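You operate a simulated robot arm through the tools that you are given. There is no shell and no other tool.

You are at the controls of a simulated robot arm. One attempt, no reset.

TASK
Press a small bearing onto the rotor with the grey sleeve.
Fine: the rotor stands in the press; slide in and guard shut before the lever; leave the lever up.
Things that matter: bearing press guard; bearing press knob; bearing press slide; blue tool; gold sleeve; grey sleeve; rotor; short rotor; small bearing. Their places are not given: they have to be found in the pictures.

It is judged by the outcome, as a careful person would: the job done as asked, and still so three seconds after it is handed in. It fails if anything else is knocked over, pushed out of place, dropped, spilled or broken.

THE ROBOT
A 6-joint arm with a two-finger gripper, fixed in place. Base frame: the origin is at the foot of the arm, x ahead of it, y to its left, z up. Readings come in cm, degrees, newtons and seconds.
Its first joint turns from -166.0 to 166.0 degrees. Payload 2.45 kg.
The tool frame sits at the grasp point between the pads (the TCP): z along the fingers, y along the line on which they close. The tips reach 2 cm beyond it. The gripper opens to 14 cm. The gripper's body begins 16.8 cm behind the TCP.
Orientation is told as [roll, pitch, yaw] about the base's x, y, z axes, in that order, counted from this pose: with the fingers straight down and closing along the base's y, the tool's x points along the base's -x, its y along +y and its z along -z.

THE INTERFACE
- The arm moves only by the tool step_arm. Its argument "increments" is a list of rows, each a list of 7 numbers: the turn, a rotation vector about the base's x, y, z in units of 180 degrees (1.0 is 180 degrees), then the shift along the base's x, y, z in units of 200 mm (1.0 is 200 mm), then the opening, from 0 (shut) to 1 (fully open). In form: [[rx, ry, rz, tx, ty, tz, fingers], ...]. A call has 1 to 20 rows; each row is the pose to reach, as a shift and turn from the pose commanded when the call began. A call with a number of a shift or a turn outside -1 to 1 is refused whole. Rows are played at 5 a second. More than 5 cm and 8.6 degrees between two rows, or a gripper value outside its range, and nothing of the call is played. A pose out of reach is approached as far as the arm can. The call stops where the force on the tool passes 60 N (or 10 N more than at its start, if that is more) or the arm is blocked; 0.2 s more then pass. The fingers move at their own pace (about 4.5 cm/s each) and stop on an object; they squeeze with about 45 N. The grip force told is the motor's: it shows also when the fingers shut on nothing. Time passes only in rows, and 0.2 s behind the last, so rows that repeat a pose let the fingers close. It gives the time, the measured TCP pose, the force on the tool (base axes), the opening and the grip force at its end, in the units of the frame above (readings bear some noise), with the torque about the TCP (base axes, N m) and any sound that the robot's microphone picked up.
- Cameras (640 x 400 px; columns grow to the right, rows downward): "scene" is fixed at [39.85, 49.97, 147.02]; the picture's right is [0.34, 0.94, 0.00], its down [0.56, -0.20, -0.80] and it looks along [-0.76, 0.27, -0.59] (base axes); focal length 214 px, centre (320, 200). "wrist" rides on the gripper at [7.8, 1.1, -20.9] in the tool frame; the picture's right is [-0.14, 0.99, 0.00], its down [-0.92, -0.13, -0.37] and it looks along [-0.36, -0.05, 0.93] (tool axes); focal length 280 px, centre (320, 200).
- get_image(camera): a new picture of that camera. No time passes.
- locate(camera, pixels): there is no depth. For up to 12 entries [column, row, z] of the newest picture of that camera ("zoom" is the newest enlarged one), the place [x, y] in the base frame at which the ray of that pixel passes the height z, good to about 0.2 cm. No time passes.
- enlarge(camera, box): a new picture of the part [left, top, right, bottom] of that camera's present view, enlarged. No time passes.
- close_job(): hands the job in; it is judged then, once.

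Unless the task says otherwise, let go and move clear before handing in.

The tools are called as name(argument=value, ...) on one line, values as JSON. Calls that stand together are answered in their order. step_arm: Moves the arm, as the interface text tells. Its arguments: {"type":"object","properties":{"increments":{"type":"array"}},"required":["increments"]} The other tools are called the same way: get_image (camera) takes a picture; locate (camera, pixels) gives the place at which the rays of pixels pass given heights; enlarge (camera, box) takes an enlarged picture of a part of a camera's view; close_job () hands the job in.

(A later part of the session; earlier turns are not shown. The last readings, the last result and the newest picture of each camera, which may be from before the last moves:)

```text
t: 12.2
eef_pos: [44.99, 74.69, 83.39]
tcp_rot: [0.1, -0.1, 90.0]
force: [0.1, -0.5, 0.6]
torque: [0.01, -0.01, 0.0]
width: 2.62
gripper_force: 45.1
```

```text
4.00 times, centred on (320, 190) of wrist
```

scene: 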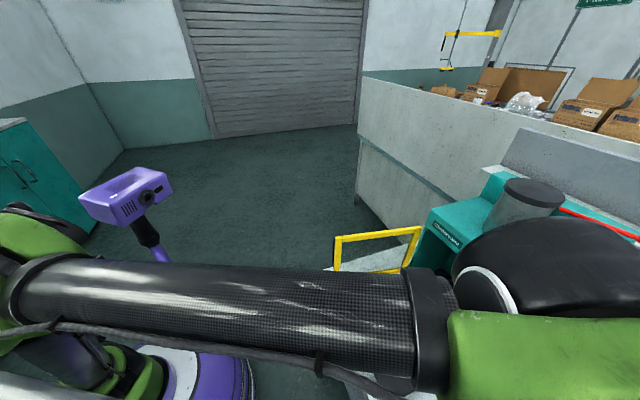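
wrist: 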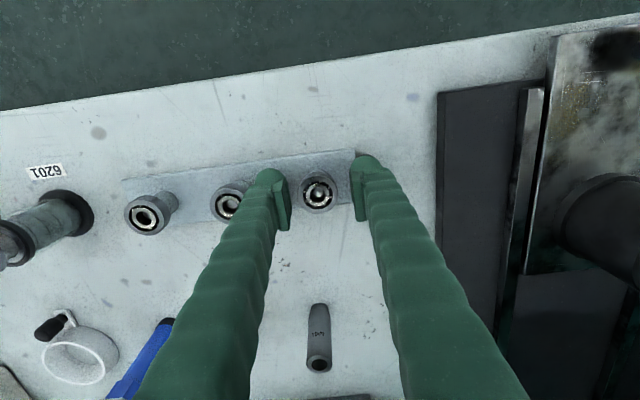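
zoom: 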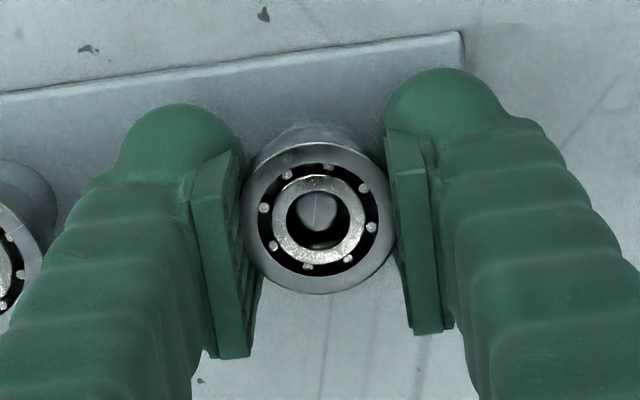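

The grip closed at 2.62 cm with 45 N, and the picture shows both pads on the bearing's rim. I'll lift it straight up and check that it comes off its post.

step_arm(increments=[[0, 0, 0, 0, 0, 0.03, 0.15], [0, 0, 0, 0, 0, 0.08, 0.15], [0, 0, 0, 0, 0, 0.16, 0.15], [0, 0, 0, 0, 0, 0.3, 0.15], [0, 0, 0, 0, 0, 0.3, 0.15]])

get_image(camera="wrist")

enlarge(camera="wrist", box=[240, 120, 400, 240])

```text
t: 13.4
eef_pos: [44.95, 74.73, 89.22]
tcp_rot: [0.1, -0.1, 90.0]
force: [0.2, 0.4, -0.4]
torque: [0.01, 0.0, 0.0]
width: 2.61
gripper_force: 45.4
```

```text
taken
```

wrist: 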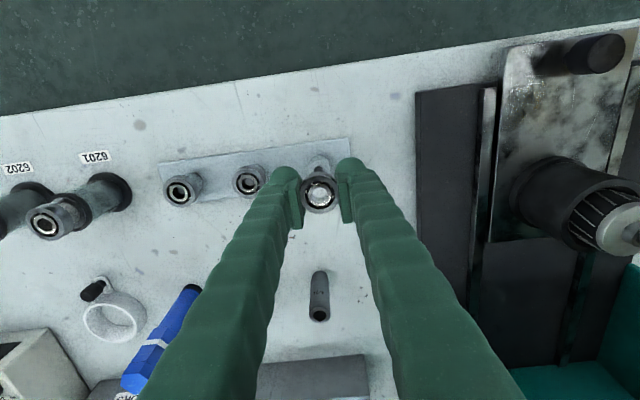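

```text
3.33 times, centred on (320, 180) of wrist
```

zoom: 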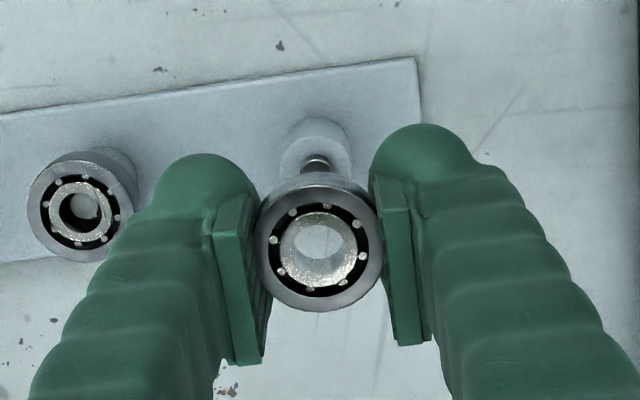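

The bearing has come off its post and sits centred in the grip at wrist (320,194). I'll rise and move to a viewing position in front of the rotor to measure the shaft tip exactly.

step_arm(increments=[[0, 0, 0, 0, -0.05, 0.2, 0.15], [0, 0, 0, 0, -0.1, 0.4, 0.15], [0, 0, 0, -0.05, -0.15, 0.6, 0.15], [0, 0, 0, -0.15, -0.2, 0.8, 0.15], [0, 0, 0, -0.35, -0.22, 0.9, 0.15], [0, 0, 0, -0.58, -0.23, 0.95, 0.15], [0, 0, 0, -0.8, -0.23, 0.95, 0.15], [0, 0, 0, -1.0, -0.23, 0.95, 0.15], [0, 0, 0, -1.0, -0.23, 0.95, 0.15]])

get_image(camera="wrist")

get_image(camera="scene")

```text
t: 15.4
eef_pos: [24.63, 70.3, 108.39]
tcp_rot: [0.2, -0.2, 90.0]
force: [0.1, -0.6, -0.4]
torque: [0.03, -0.01, 0.01]
width: 2.64
gripper_force: 44.5
```

```text
taken
```

wrist: 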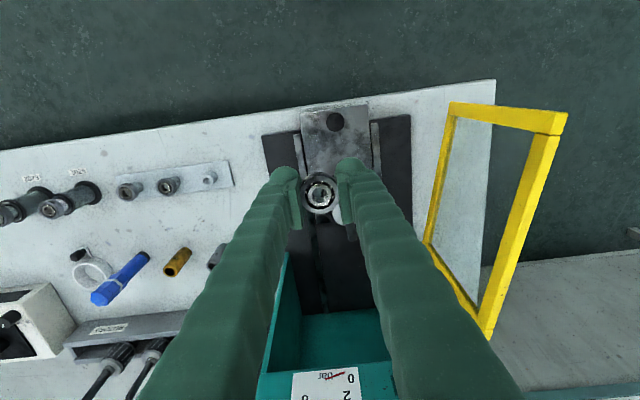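

```text
taken
```

scene: 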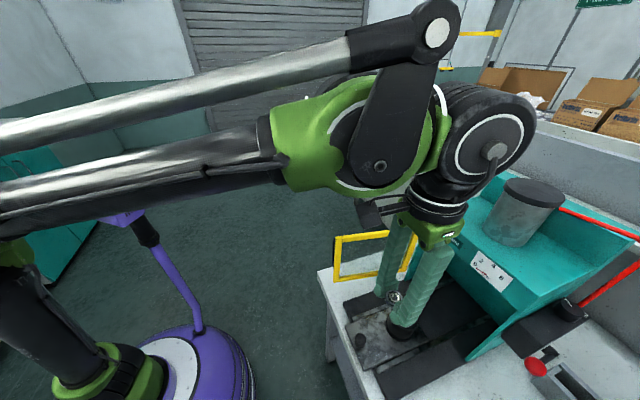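

The held bearing hides the shaft from here. I'll back off to y≈62 so the shaft tip shows between the fingers.

step_arm(increments=[[0, 0, 0, -0.06, -0.2, 0, 0.15], [0, 0, 0, -0.13, -0.4, 0, 0.15], [0, 0, 0, -0.13, -0.4, 0, 0.15]])

get_image(camera="wrist")

enlarge(camera="wrist", box=[280, 220, 400, 320])

enlarge(camera="scene", box=[360, 260, 450, 360])

```text
t: 16.2
eef_pos: [22.17, 62.38, 108.34]
tcp_rot: [0.0, -0.1, 90.1]
force: [0.0, -0.4, -0.3]
torque: [0.02, 0.01, 0.0]
width: 2.6
gripper_force: 45.2
```

```text
taken
```

wrist: 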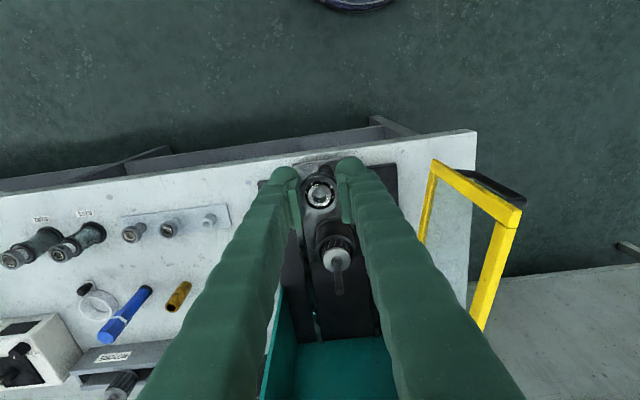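

```text
4.00 times, centred on (340, 270) of wrist
```

zoom: 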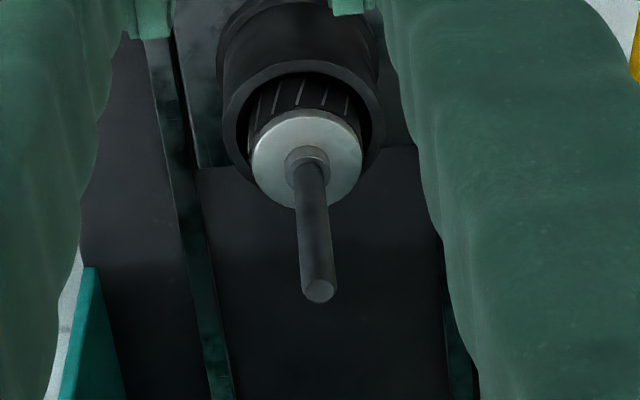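

```text
4.00 times, centred on (405, 310) of scene
```

zoom: 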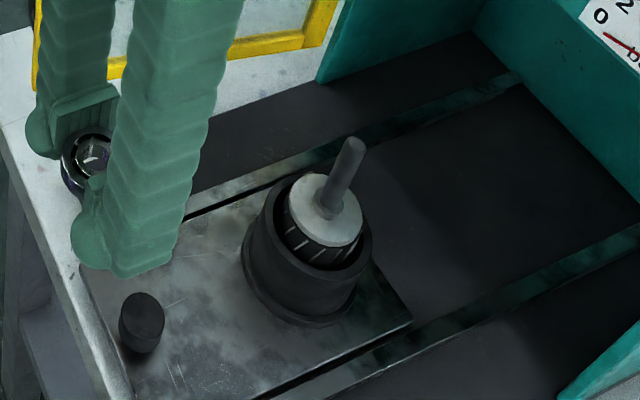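

The shaft tip is clear at wrist (339.5,292.5), with a small boss at its base on the white disc. I'll locate it at several heights.

locate(camera="wrist", pixels=[[339.5, 292.5, 97.6], [339.5, 292.5, 98.6], [339.5, 292.5, 99.6], [336.6, 259, 90.2], [336.6, 259, 91.2], [336.6, 259, 92.2]])

get_image(camera="scene")

locate(camera="scene", pixels=[[412.8, 296.5, 97.6], [412.8, 296.5, 98.6], [412.8, 296.5, 99.6], [407.0, 312, 90.2], [407.0, 312, 91.2], [407.0, 312, 92.2], [360.5, 342.5, 85]])

```text
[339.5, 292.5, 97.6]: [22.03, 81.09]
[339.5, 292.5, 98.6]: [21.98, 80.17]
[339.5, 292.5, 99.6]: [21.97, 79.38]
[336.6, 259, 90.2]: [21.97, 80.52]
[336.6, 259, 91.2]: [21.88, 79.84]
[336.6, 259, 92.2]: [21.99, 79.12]
```

```text
taken
```

scene: 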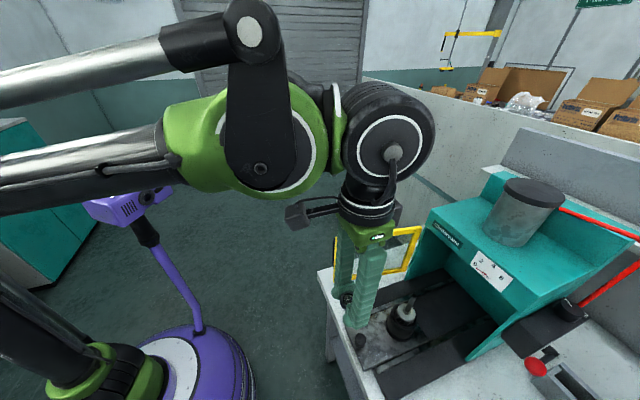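

```text
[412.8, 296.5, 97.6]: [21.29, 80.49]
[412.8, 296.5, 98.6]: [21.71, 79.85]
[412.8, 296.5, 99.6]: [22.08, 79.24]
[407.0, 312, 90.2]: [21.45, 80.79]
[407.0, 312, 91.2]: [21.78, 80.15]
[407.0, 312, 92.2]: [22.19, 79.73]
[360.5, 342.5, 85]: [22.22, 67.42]
```

The estimates agree on a shaft axis near (21.95, 80.1) with the tip at about z 98.7. I'll bring the bearing over it at about z 103, keeping clear above the tip, and check alignment.

step_arm(increments=[[0, 0, 0, 0, 0.22, 0, 0.15], [0, 0, 0, -0.005, 0.44, 0, 0.15], [0, 0, 0, -0.011, 0.66, 0, 0.15], [0, 0, 0, -0.011, 0.82, 0, 0.15], [0, 0, 0, -0.011, 0.886, -0.1, 0.15], [0, 0, 0, -0.011, 0.886, -0.25, 0.15], [0, 0, 0, -0.011, 0.886, -0.25, 0.15]])

get_image(camera="wrist")

enlarge(camera="wrist", box=[270, 150, 370, 240])

enlarge(camera="scene", box=[360, 240, 460, 340])

```text
t: 17.8
eef_pos: [22.06, 79.74, 103.38]
tcp_rot: [0.1, -0.2, 89.9]
force: [-0.5, -0.4, 0.0]
torque: [-0.04, -0.01, 0.01]
width: 2.62
gripper_force: 44.7
```

```text
taken
```

wrist: 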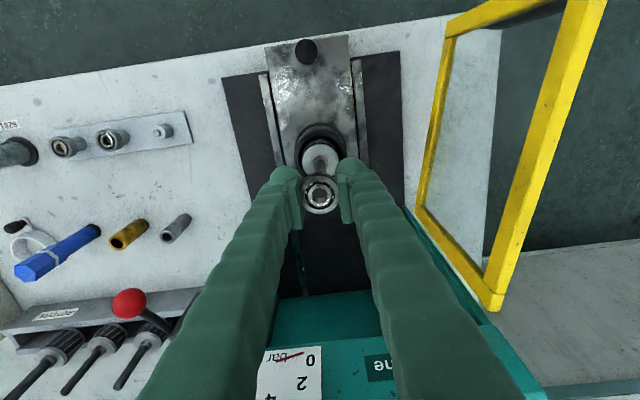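

```text
4.44 times, centred on (320, 195) of wrist
```

zoom: 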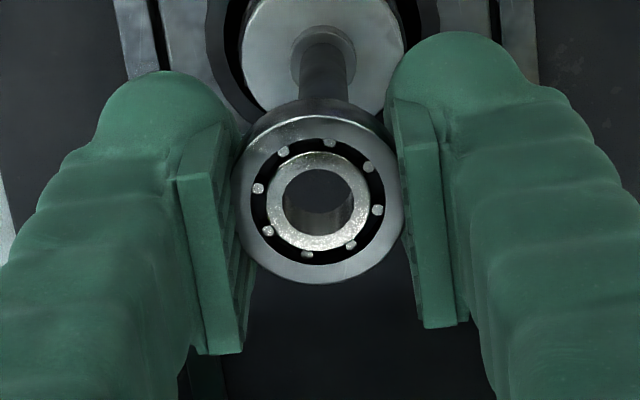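

```text
4.00 times, centred on (410, 290) of scene
```

zoom: 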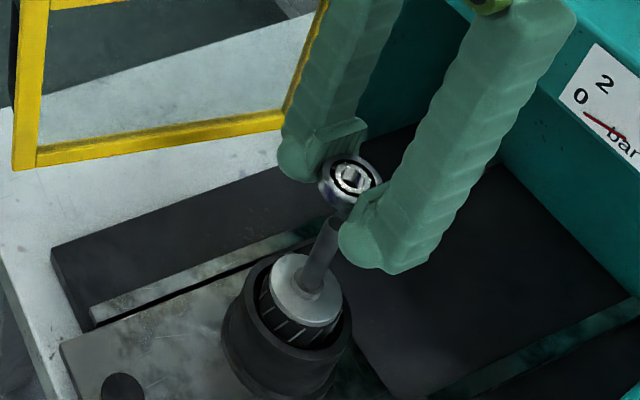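

In the wrist view the shaft axis sits about 0.13 cm towards -x of the bearing centre at zoom (319,193). I'll locate both points in this same picture to get the y offset.

locate(camera="wrist", pixels=[[319.8, 193.4, 103.8], [320.8, 160.5, 91.5], [320.8, 160.5, 92], [320, 152, 91.2]])

enlarge(camera="wrist", box=[290, 130, 350, 180])

enlarge(camera="scene", box=[390, 270, 430, 320])

```text
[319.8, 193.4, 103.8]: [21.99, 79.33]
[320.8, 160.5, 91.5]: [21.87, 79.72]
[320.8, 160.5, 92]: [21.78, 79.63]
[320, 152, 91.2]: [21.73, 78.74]
```

```text
8.00 times, centred on (320, 155) of wrist
```

zoom: 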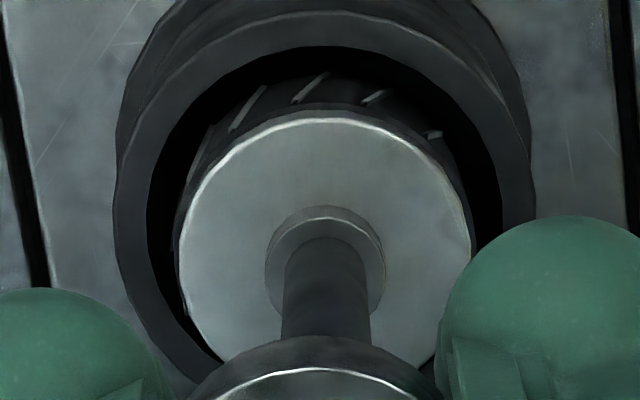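

```text
8.00 times, centred on (410, 295) of scene
```

zoom: 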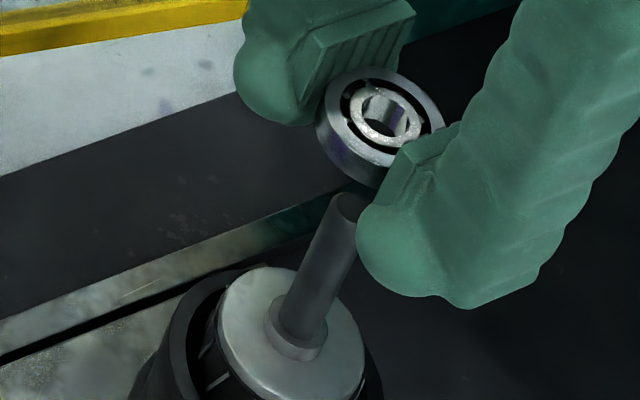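

From the same picture, the rotor disc centre is about 0.14 cm towards -x and 0.6 cm towards +y of the bearing. I'll cross-check with the scene camera using the bearing bore at (418.4,284.4) and the shaft tip at (414,295.6).

get_image(camera="scene")

locate(camera="scene", pixels=[[418.4, 284.4, 103.8], [418.4, 284.4, 103.3], [414, 295.6, 98.4], [414, 295.6, 98.9], [407.2, 312.5, 91.2]])

locate(camera="wrist", pixels=[[320.5, 161.9, 91.2], [319.8, 193.4, 103.8]])

```text
taken
```

scene: 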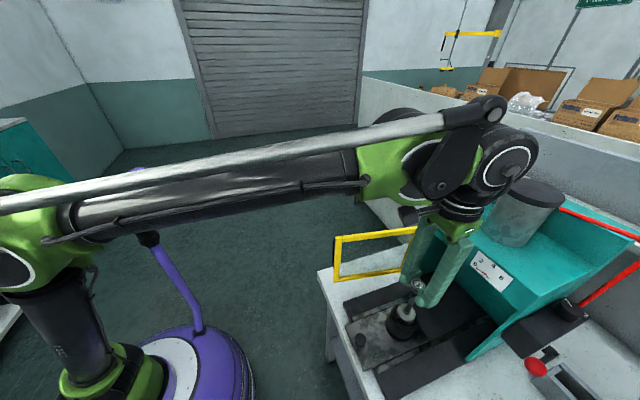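

```text
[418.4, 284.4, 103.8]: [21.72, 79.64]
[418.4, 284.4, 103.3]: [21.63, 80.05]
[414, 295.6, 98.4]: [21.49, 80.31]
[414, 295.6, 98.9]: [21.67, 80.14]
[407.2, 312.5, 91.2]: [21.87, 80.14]
```

```text
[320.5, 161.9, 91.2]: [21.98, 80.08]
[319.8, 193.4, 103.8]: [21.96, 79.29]
```

Both cameras say the bearing must move about +0.5 cm in y and slightly towards -x. I'll apply that, lower 1.5 cm and recheck.

step_arm(increments=[[0, 0, 0, -0.004, 0.026, 0, 0.15], [0, 0, 0, -0.004, 0.026, -0.04, 0.15], [0, 0, 0, -0.004, 0.026, -0.08, 0.15], [0, 0, 0, -0.004, 0.026, -0.08, 0.15]])

get_image(camera="wrist")

enlarge(camera="wrist", box=[285, 145, 355, 215])

enlarge(camera="scene", box=[390, 270, 430, 320])

```text
t: 18.8
eef_pos: [21.95, 80.4, 101.88]
tcp_rot: [0.1, -0.1, 90.0]
force: [-0.3, 0.0, 1.4]
torque: [0.0, 0.02, -0.01]
width: 2.6
gripper_force: 45.3
```

```text
taken
```

wrist: 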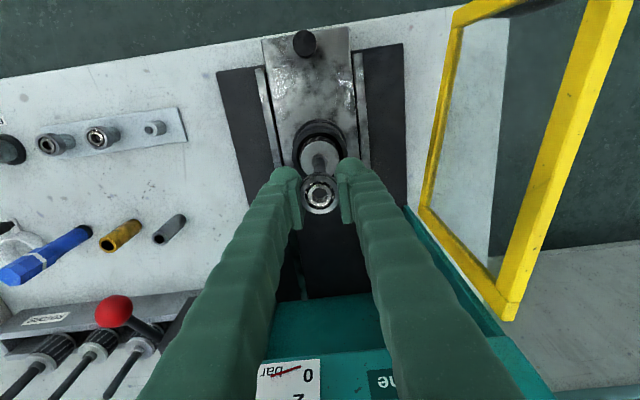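

```text
5.71 times, centred on (320, 180) of wrist
```

zoom: 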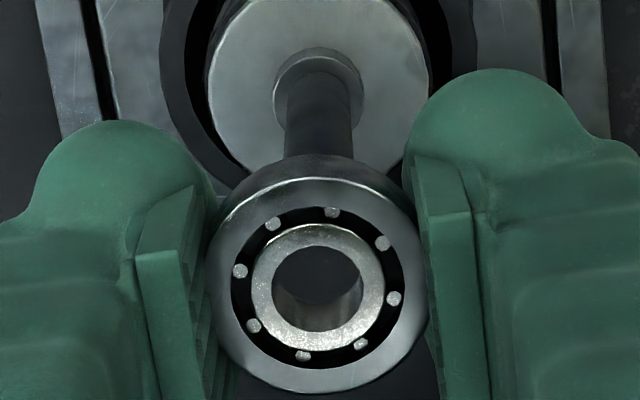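

```text
8.00 times, centred on (410, 295) of scene
```

zoom: 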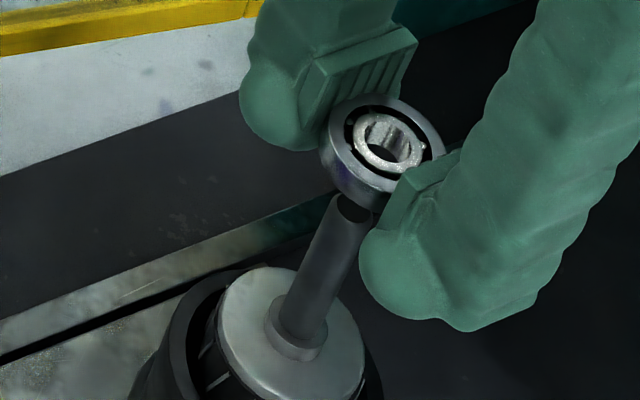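

In x the shaft (zoom centre 319) and bearing (317) now line up. I'll enlarge the rotor disc in the wrist view to verify y.

enlarge(camera="wrist", box=[290, 120, 350, 180])

locate(camera="wrist", pixels=[[319.5, 195.2, 102.3], [319.5, 195.2, 102.3], [319.5, 195.2, 102.3], [319.5, 195.2, 102.3]])

```text
6.67 times, centred on (320, 150) of wrist
```

zoom: 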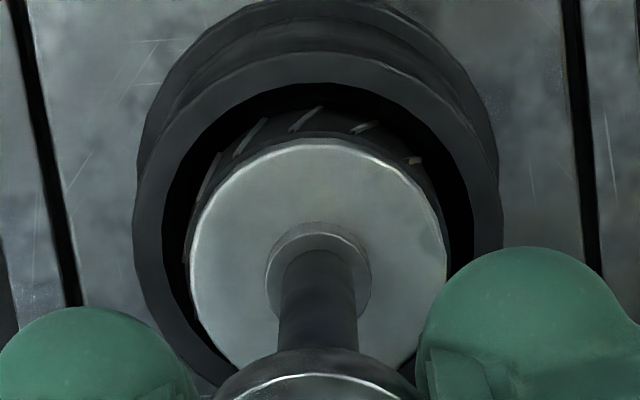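

```text
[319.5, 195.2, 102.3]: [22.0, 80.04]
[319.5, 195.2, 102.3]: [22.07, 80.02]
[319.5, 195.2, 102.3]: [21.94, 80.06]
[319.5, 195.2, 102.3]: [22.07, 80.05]
```

locate(camera="wrist", pixels=[[319.7, 159.7, 91.2], [319.7, 159.7, 91.2], [319.7, 159.7, 90.8], [319.8, 161.1, 91.5], [319.8, 161.1, 91.5], [319.5, 195.2, 102.3]])

get_image(camera="scene")

locate(camera="scene", pixels=[[418.4, 288, 102.3], [418.4, 288, 102.3], [414, 295.6, 98.7], [414, 295.6, 98.7], [407.2, 312.5, 91.2], [407.2, 312.5, 91.2]])

```text
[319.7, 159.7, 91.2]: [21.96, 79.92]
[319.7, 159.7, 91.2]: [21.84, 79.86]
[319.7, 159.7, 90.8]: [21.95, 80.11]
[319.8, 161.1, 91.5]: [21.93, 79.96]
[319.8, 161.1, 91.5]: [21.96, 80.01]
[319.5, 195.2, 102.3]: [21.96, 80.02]
```

```text
taken
```

scene: 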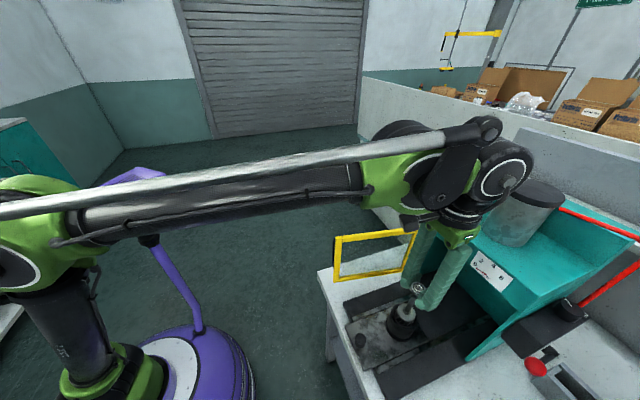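

```text
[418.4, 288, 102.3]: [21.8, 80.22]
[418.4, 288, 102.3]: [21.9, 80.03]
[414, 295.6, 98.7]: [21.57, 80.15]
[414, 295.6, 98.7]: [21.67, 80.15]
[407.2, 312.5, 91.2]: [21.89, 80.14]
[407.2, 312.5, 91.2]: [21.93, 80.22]
```

The bearing at about (22.0, 80.04) and the rotor disc at (21.93, 79.98) agree within 0.1 cm. I'll lower slowly and watch the force.

step_arm(increments=[[0, 0, 0, -0.002, 0, -0.04, 0.15], [0, 0, 0, -0.002, 0, -0.08, 0.15], [0, 0, 0, -0.002, 0, -0.11, 0.15], [0, 0, 0, -0.002, 0, -0.13, 0.15], [0, 0, 0, -0.002, 0, -0.13, 0.15]])

get_image(camera="wrist")

enlarge(camera="wrist", box=[285, 145, 355, 215])

enlarge(camera="scene", box=[390, 270, 430, 320])

```text
t: 20.0
eef_pos: [22.06, 80.36, 99.01]
tcp_rot: [0.1, -0.1, 89.9]
force: [-0.3, -0.3, -0.4]
torque: [0.02, -0.03, 0.01]
width: 2.63
gripper_force: 45.2
```

```text
taken
```

wrist: 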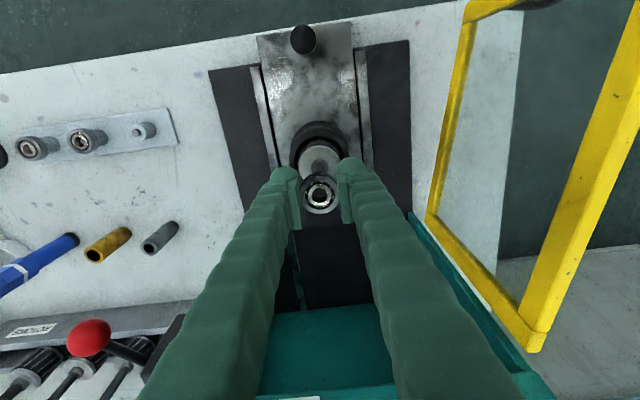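

```text
5.71 times, centred on (320, 180) of wrist
```

zoom: 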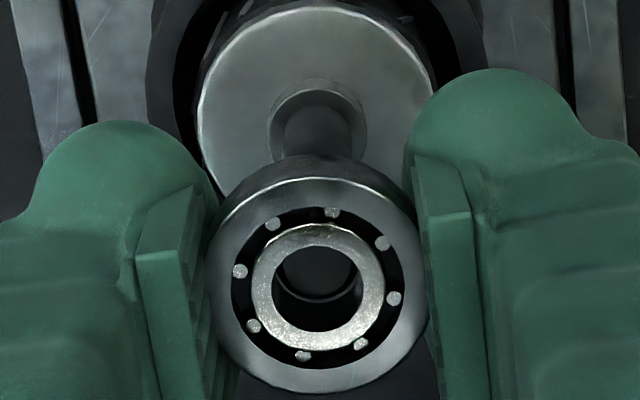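

```text
8.00 times, centred on (410, 295) of scene
```

zoom: 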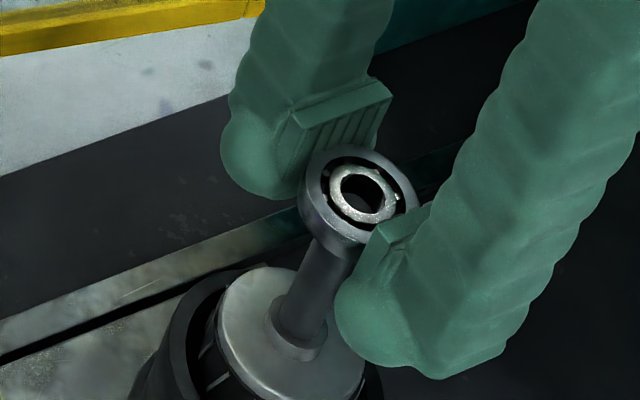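

The shaft tip now shows inside the bore at zoom (317,285) and the force is near zero, so it has started to enter. I'll continue down in small steps.

step_arm(increments=[[0, 0, 0, 0, 0, -0.015, 0.15], [0, 0, 0, 0, 0, -0.03, 0.15], [0, 0, 0, 0, 0, -0.045, 0.15], [0, 0, 0, 0, 0, -0.06, 0.15]])

enlarge(camera="wrist", box=[285, 145, 355, 215])

enlarge(camera="scene", box=[390, 270, 430, 320])

```text
t: 21.0
eef_pos: [22.08, 80.35, 97.99]
tcp_rot: [0.1, -0.1, 90.0]
force: [0.4, 0.0, -0.4]
torque: [-0.03, 0.0, 0.01]
width: 2.63
gripper_force: 44.6
```

```text
5.71 times, centred on (320, 180) of wrist
```

zoom: 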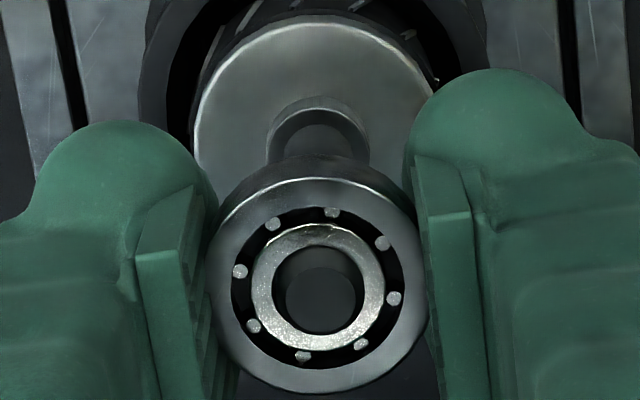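

```text
8.00 times, centred on (410, 295) of scene
```

zoom: 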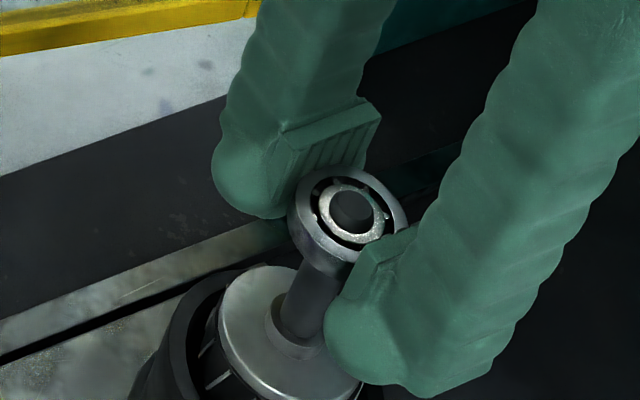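

The shaft is inside the bore with no side force. I'll keep lowering in small steps until the bearing meets resistance.

step_arm(increments=[[0, 0, 0, 0, 0, -0.02, 0.15], [0, 0, 0, 0, 0, -0.04, 0.15], [0, 0, 0, 0, 0, -0.06, 0.15], [0, 0, 0, 0, 0, -0.08, 0.15]])

enlarge(camera="wrist", box=[285, 145, 355, 215])

enlarge(camera="scene", box=[390, 270, 430, 320])

```text
t: 22.0
eef_pos: [22.15, 80.35, 96.42]
tcp_rot: [0.1, -0.1, 90.0]
force: [0.4, -1.5, 0.8]
torque: [0.01, -0.02, 0.01]
width: 2.64
gripper_force: 45.1
```

```text
5.71 times, centred on (320, 180) of wrist
```

zoom: 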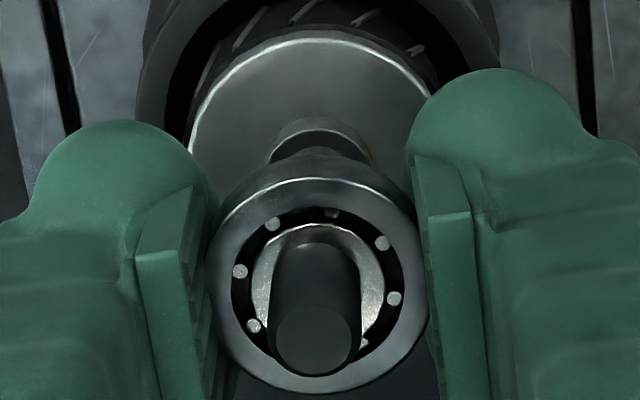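

```text
8.00 times, centred on (410, 295) of scene
```

zoom: 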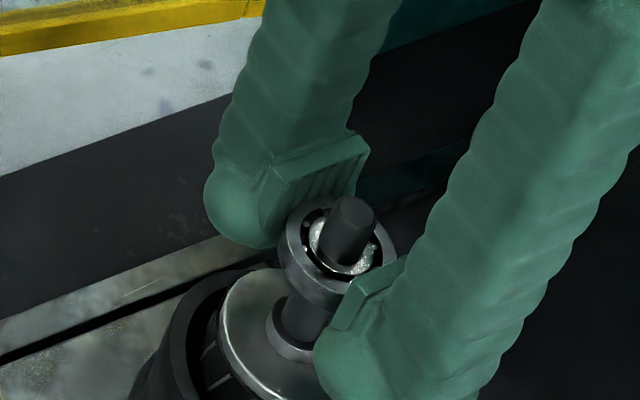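

The shaft now stands above the bearing, which slides freely. I'll lower it further and stop before the fingertips reach the rotor disc at 91.2 cm.

step_arm(increments=[[0, 0, 0, 0, 0, -0.02, 0.15], [0, 0, 0, 0, 0, -0.04, 0.15], [0, 0, 0, 0, 0, -0.06, 0.15], [0, 0, 0, 0, 0, -0.08, 0.15], [0, 0, 0, 0, 0, -0.1, 0.15]])

enlarge(camera="wrist", box=[285, 145, 355, 215])

enlarge(camera="scene", box=[390, 270, 430, 320])

```text
t: 23.2
eef_pos: [22.01, 80.17, 94.39]
tcp_rot: [0.1, -0.2, 90.0]
force: [0.0, -0.6, -0.5]
torque: [0.0, -0.02, 0.02]
width: 2.61
gripper_force: 44.9
```

```text
5.71 times, centred on (320, 180) of wrist
```

zoom: 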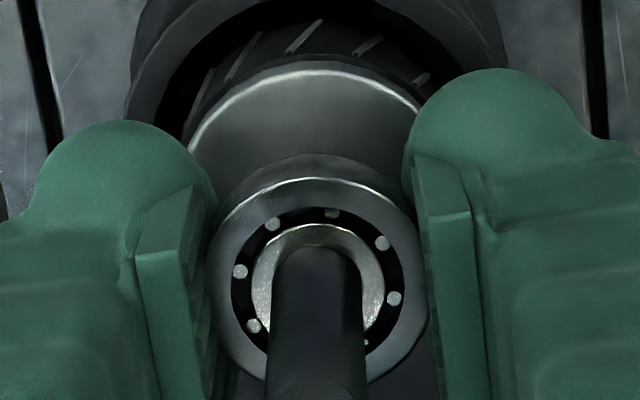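

```text
8.00 times, centred on (410, 295) of scene
```

zoom: 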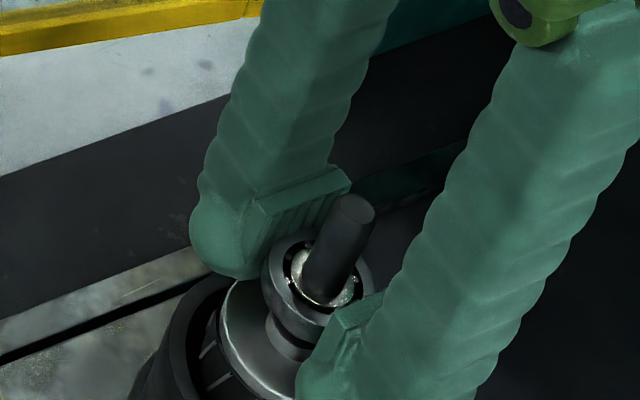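

The bearing bottom is near 93.8 cm, just above the boss. I'll lower gently in 0.2 cm steps to feel for the seat.

step_arm(increments=[[0, 0, 0, 0, 0, -0.01, 0.15], [0, 0, 0, 0, 0, -0.02, 0.15], [0, 0, 0, 0, 0, -0.03, 0.15], [0, 0, 0, 0, 0, -0.03, 0.15]])

enlarge(camera="wrist", box=[270, 130, 370, 215])

enlarge(camera="scene", box=[385, 280, 425, 330])

```text
t: 24.2
eef_pos: [21.91, 80.29, 93.89]
tcp_rot: [0.1, 0.0, 90.1]
force: [-0.3, 0.0, 21.8]
torque: [-0.08, -0.02, 0.0]
width: 2.63
gripper_force: 44.4
```

```text
4.71 times, centred on (320, 172) of wrist
```

zoom: 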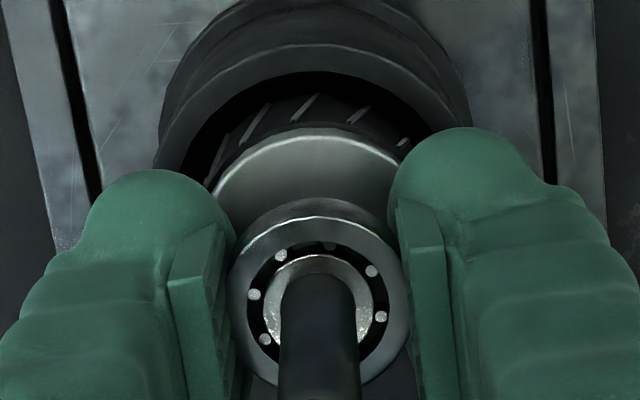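

```text
8.00 times, centred on (405, 305) of scene
```

zoom: 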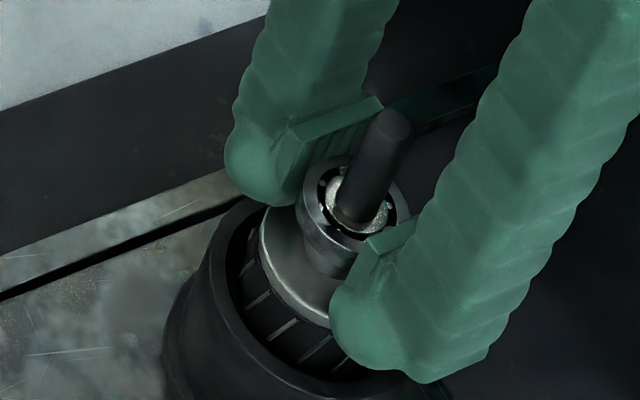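

The upward force of 21.8 N shows the bearing has met its seat on the boss. I'll ease off slightly, open the fingers and lift away vertically.

step_arm(increments=[[0, 0, 0, 0, 0, 0.01, 0.15], [0, 0, 0, 0, 0, 0.015, 0.22], [0, 0, 0, 0, 0, 0.015, 0.3], [0, 0, 0, 0, 0, 0.015, 0.34], [0, 0, 0, 0, 0, 0.015, 0.34]])

enlarge(camera="wrist", box=[260, 120, 380, 220])

enlarge(camera="scene", box=[385, 280, 425, 330])

```text
t: 25.4
eef_pos: [21.88, 80.32, 94.08]
tcp_rot: [0.0, -0.1, 90.1]
force: [1.1, -0.2, 0.2]
torque: [-0.01, 0.01, 0.0]
width: 4.77
gripper_force: 0.0
```

```text
4.00 times, centred on (320, 170) of wrist
```

zoom: 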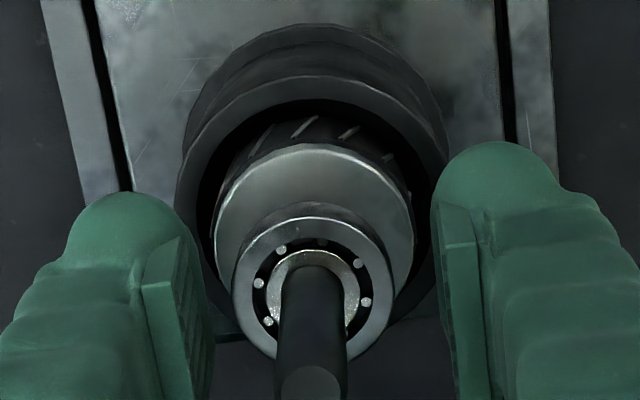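

```text
8.00 times, centred on (405, 305) of scene
```

zoom: 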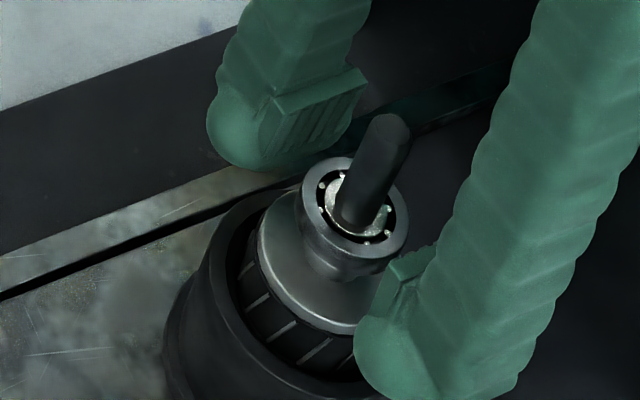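

The bearing rests level on the boss and the fingers are clear. I'll lift vertically, then swing towards the sleeve while tilting the gripper about 35° outward. The tilt gains reach and keeps clear of the lever ball.

step_arm(increments=[[0, 0, 0, 0, 0, 0.15, 0.34], [0, 0, 0, 0, 0, 0.35, 0.34], [0, 0, 0, 0, -0.02, 0.58, 0.34], [0, 0, 0, 0.1, -0.15, 0.65, 0.36], [0.04, 0, 0, 0.28, -0.28, 0.68, 0.36], [0.08, 0, 0, 0.46, -0.4, 0.7, 0.36], [0.12, 0, 0, 0.66, -0.42, 0.7, 0.36], [0.16, 0, 0, 0.85, -0.42, 0.66, 0.36], [0.195, 0, 0, 1.0, -0.42, 0.6, 0.36], [0.195, 0, 0, 1.0, -0.42, 0.6, 0.36]])

get_image(camera="wrist")

get_image(camera="scene")

```text
t: 27.6
eef_pos: [42.22, 72.09, 106.09]
tcp_rot: [0.1, -35.2, 89.8]
force: [0.2, -0.7, -0.4]
torque: [-0.03, -0.01, 0.01]
width: 5.02
gripper_force: 0.1
```

```text
taken
```

wrist: 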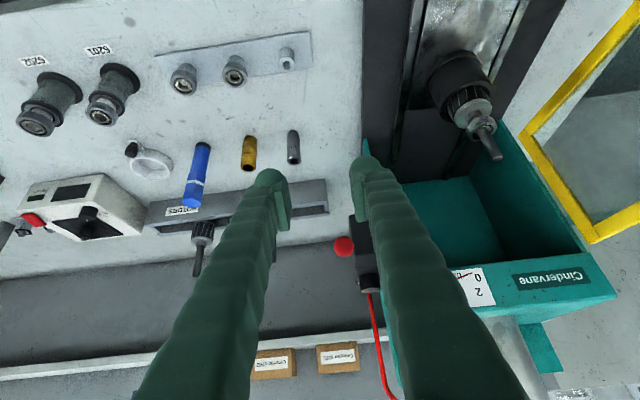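

```text
taken
```

scene: 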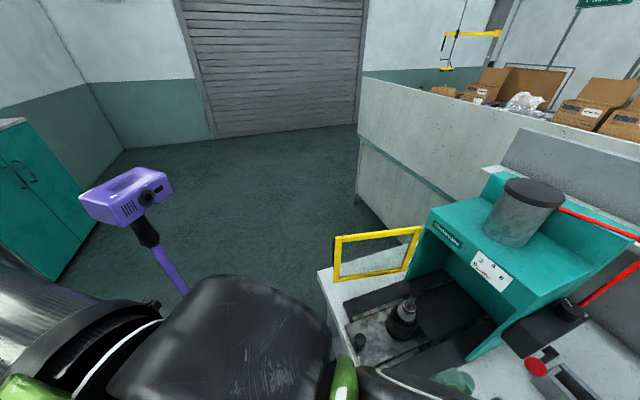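

The grey sleeve is visible at wrist (293,147), with the rotor rack behind it at row 200. I'll measure the sleeve and the rack's front edge.

enlarge(camera="wrist", box=[230, 110, 370, 230])

locate(camera="wrist", pixels=[[293.5, 158, 85.3], [293.5, 158, 85.3], [293, 133, 78], [249, 163, 85.3], [326, 186, 78], [326, 186, 82], [326, 213, 82], [326, 213, 86], [343, 246, 104]])

enlarge(camera="wrist", box=[420, 40, 540, 180])

```text
3.33 times, centred on (300, 170) of wrist
```

zoom: 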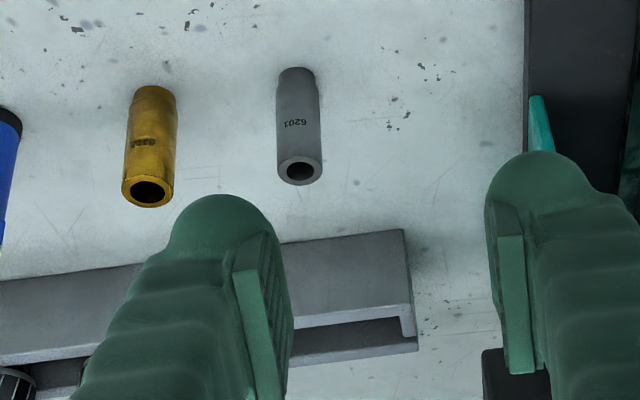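

```text
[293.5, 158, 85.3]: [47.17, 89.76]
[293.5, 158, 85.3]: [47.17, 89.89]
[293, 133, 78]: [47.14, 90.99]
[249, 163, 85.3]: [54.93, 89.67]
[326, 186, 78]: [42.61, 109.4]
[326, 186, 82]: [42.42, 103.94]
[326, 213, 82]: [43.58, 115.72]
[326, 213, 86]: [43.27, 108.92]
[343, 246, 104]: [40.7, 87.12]
```

```text
2.86 times, centred on (480, 110) of wrist
```

zoom: 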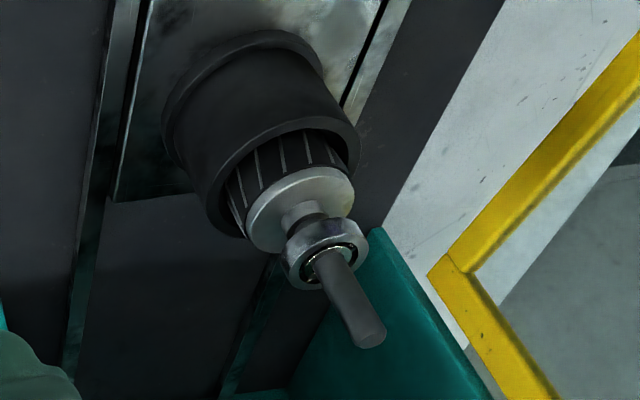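

The bearing sits cleanly on its seat, and the sleeve's top centre is at wrist (294,161). The rack is well behind it, beyond y=104. I'll move the tilted gripper to a pre-grasp point in front of and above the sleeve.

locate(camera="wrist", pixels=[[294, 161, 85.3], [294, 161, 85.3], [294, 161, 85.3], [293.2, 146, 82]])

step_arm(increments=[[0, 0, 0, 0.1, 0.1, -0.12, 0.36], [0, 0, 0, 0.2, 0.22, -0.25, 0.36], [0, 0, 0, 0.25, 0.35, -0.4, 0.36], [0, 0, 0, 0.25, 0.48, -0.55, 0.36], [0, 0, 0, 0.25, 0.58, -0.68, 0.36], [0, 0, 0, 0.25, 0.58, -0.68, 0.36]])

get_image(camera="wrist")

get_image(camera="scene")

```text
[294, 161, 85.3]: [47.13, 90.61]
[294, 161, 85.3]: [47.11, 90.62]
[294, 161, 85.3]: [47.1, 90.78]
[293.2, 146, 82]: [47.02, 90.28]
```

```text
t: 29.0
eef_pos: [47.3, 83.58, 92.62]
tcp_rot: [0.1, -35.3, 89.9]
force: [-0.1, 0.7, 0.0]
torque: [-0.01, 0.02, 0.0]
width: 5.04
gripper_force: 0.0
```

```text
taken
```

wrist: 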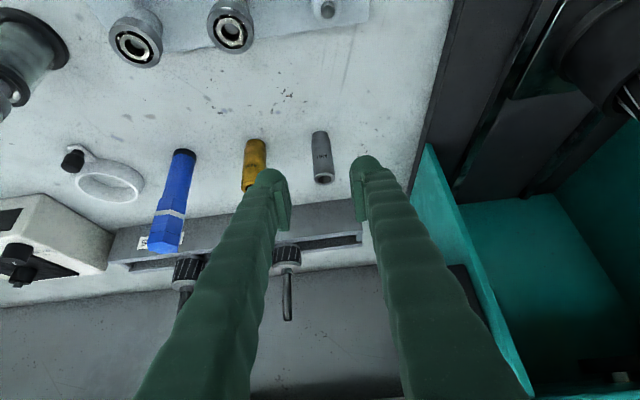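

```text
taken
```

scene: 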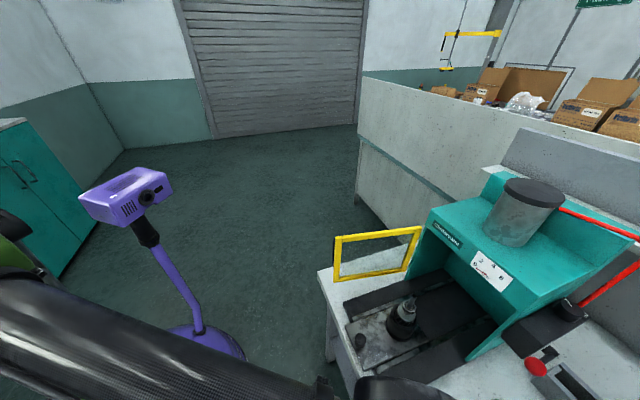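

The sleeve lies between the open fingers at wrist (323,160). I'll advance along the tool axis most of the way and check again.

step_arm(increments=[[0, 0, 0, -0.008, 0.1, -0.12, 0.36], [0, 0, 0, -0.008, 0.2, -0.24, 0.36], [0, 0, 0, -0.008, 0.26, -0.34, 0.36], [0, 0, 0, -0.008, 0.28, -0.38, 0.36], [0, 0, 0, -0.008, 0.28, -0.38, 0.36]])

get_image(camera="wrist")

enlarge(camera="wrist", box=[250, 130, 390, 240])

```text
t: 30.2
eef_pos: [46.85, 89.21, 84.96]
tcp_rot: [0.0, -35.1, 90.0]
force: [1.0, -0.4, 0.1]
torque: [-0.01, 0.01, -0.06]
width: 5.07
gripper_force: 0.1
```

```text
taken
```

wrist: 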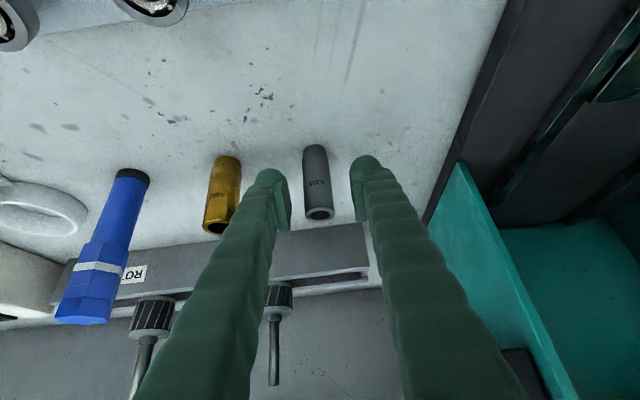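

```text
3.64 times, centred on (320, 185) of wrist
```

zoom: 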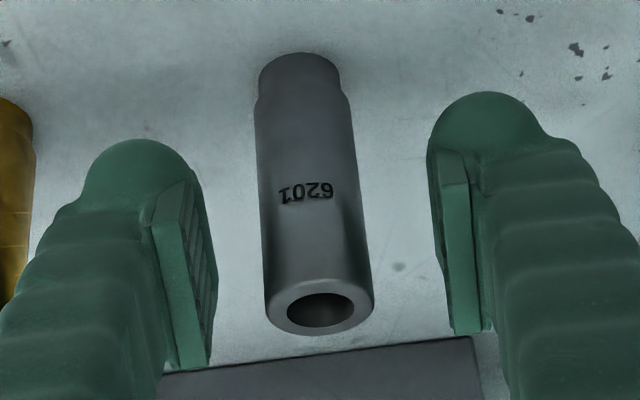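

The sleeve is well centred between the pads at zoom (315,200). I'll move the last 1.3 cm forward and 1.9 cm down, then recheck.

step_arm(increments=[[0, 0, 0, 0.005, 0.035, -0.05, 0.36], [0, 0, 0, 0.005, 0.065, -0.09, 0.36], [0, 0, 0, 0.005, 0.065, -0.09, 0.36]])

get_image(camera="wrist")

enlarge(camera="wrist", box=[250, 130, 390, 240])

locate(camera="wrist", pixels=[[320, 213.8, 85.3], [320, 205, 85.3]])

```text
t: 31.0
eef_pos: [47.09, 90.56, 83.03]
tcp_rot: [0.2, -35.2, 89.9]
force: [-0.2, 0.0, 0.3]
torque: [0.01, 0.01, 0.03]
width: 5.05
gripper_force: 0.1
```

```text
taken
```

wrist: 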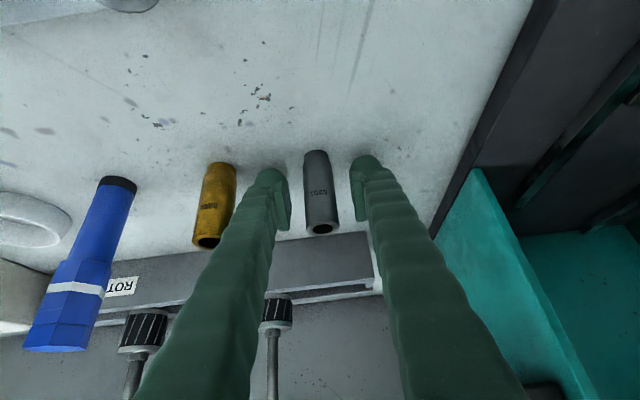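

```text
3.64 times, centred on (320, 185) of wrist
```

zoom: 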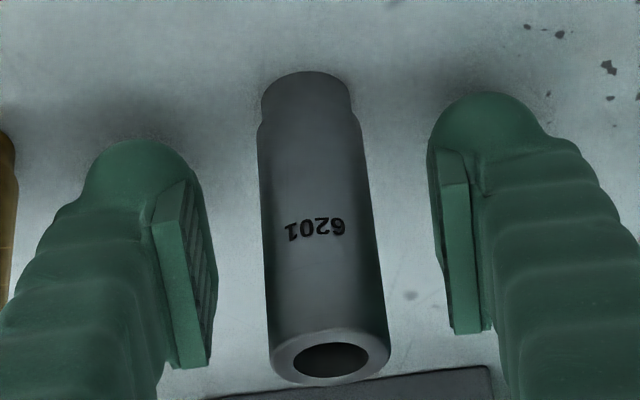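

```text
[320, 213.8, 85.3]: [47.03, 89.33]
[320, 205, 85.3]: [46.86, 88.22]
```

locate(camera="wrist", pixels=[[322.75, 228.1, 85.3], [322.75, 228.1, 85.8], [322.75, 228.1, 84.8], [316, 159, 79], [320, 195, 83]])

enlarge(camera="wrist", box=[290, 140, 350, 250])

```text
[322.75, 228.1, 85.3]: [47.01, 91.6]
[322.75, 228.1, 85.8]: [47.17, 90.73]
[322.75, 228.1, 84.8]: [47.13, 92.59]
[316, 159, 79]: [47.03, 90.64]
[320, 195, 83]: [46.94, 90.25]
```

```text
3.64 times, centred on (320, 195) of wrist
```

zoom: 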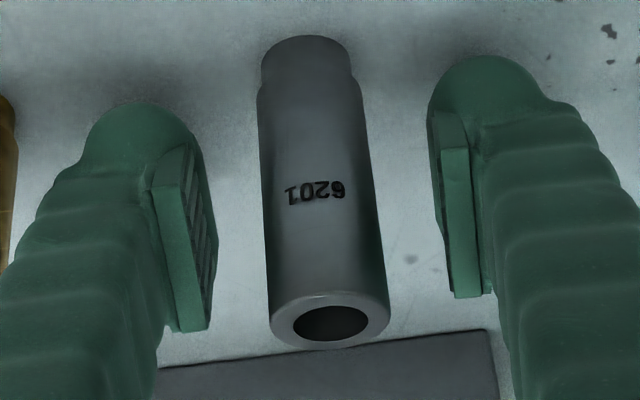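

The sleeve axis at about (47.1, 90.7) matches the finger centre, so I'll close on it.

step_arm(increments=[[0, 0, 0, 0, 0, 0, 0.2], [0, 0, 0, 0, 0, 0, 0.1], [0, 0, 0, 0, 0, 0, 0.1], [0, 0, 0, 0, 0, 0, 0.1]])

enlarge(camera="wrist", box=[250, 130, 390, 240])

```text
t: 32.0
eef_pos: [47.01, 90.53, 83.06]
tcp_rot: [0.1, -35.2, 89.9]
force: [0.8, 0.5, 0.3]
torque: [0.01, -0.01, 0.03]
width: 1.9
gripper_force: 42.8
```

```text
3.64 times, centred on (320, 185) of wrist
```

zoom: 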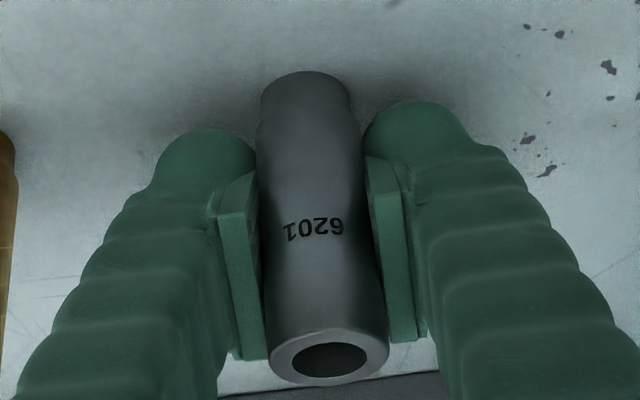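

The sleeve is gripped with 43 N. I'll lift it straight up and check that it hangs upright.

step_arm(increments=[[0, 0, 0, 0, 0, 0.03, 0.1], [0, 0, 0, 0, 0, 0.1, 0.1], [0, 0, 0, 0, 0, 0.25, 0.1], [0, 0, 0, 0, 0, 0.4, 0.1], [0, 0, 0, 0, 0, 0.4, 0.1]])

get_image(camera="wrist")

enlarge(camera="wrist", box=[250, 130, 390, 240])

```text
t: 33.2
eef_pos: [46.98, 90.3, 91.02]
tcp_rot: [0.1, -35.1, 89.9]
force: [0.0, -0.1, -0.6]
torque: [0.03, -0.01, -0.01]
width: 1.89
gripper_force: 44.4
```

```text
taken
```

wrist: 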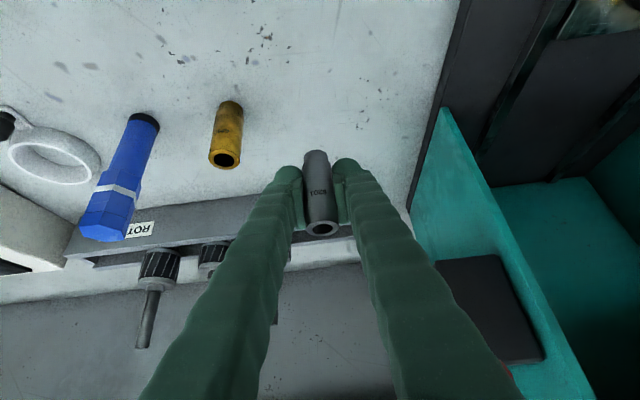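

```text
3.64 times, centred on (320, 185) of wrist
```

zoom: 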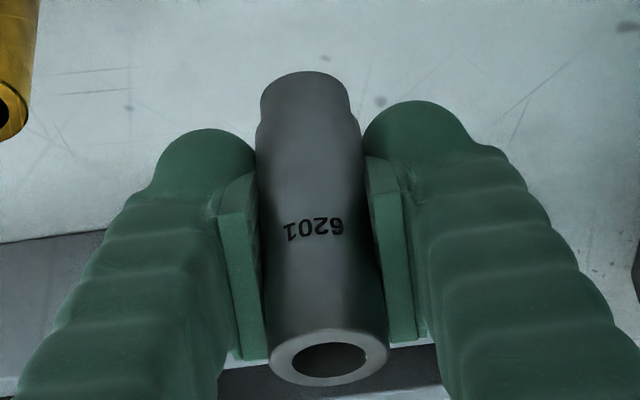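

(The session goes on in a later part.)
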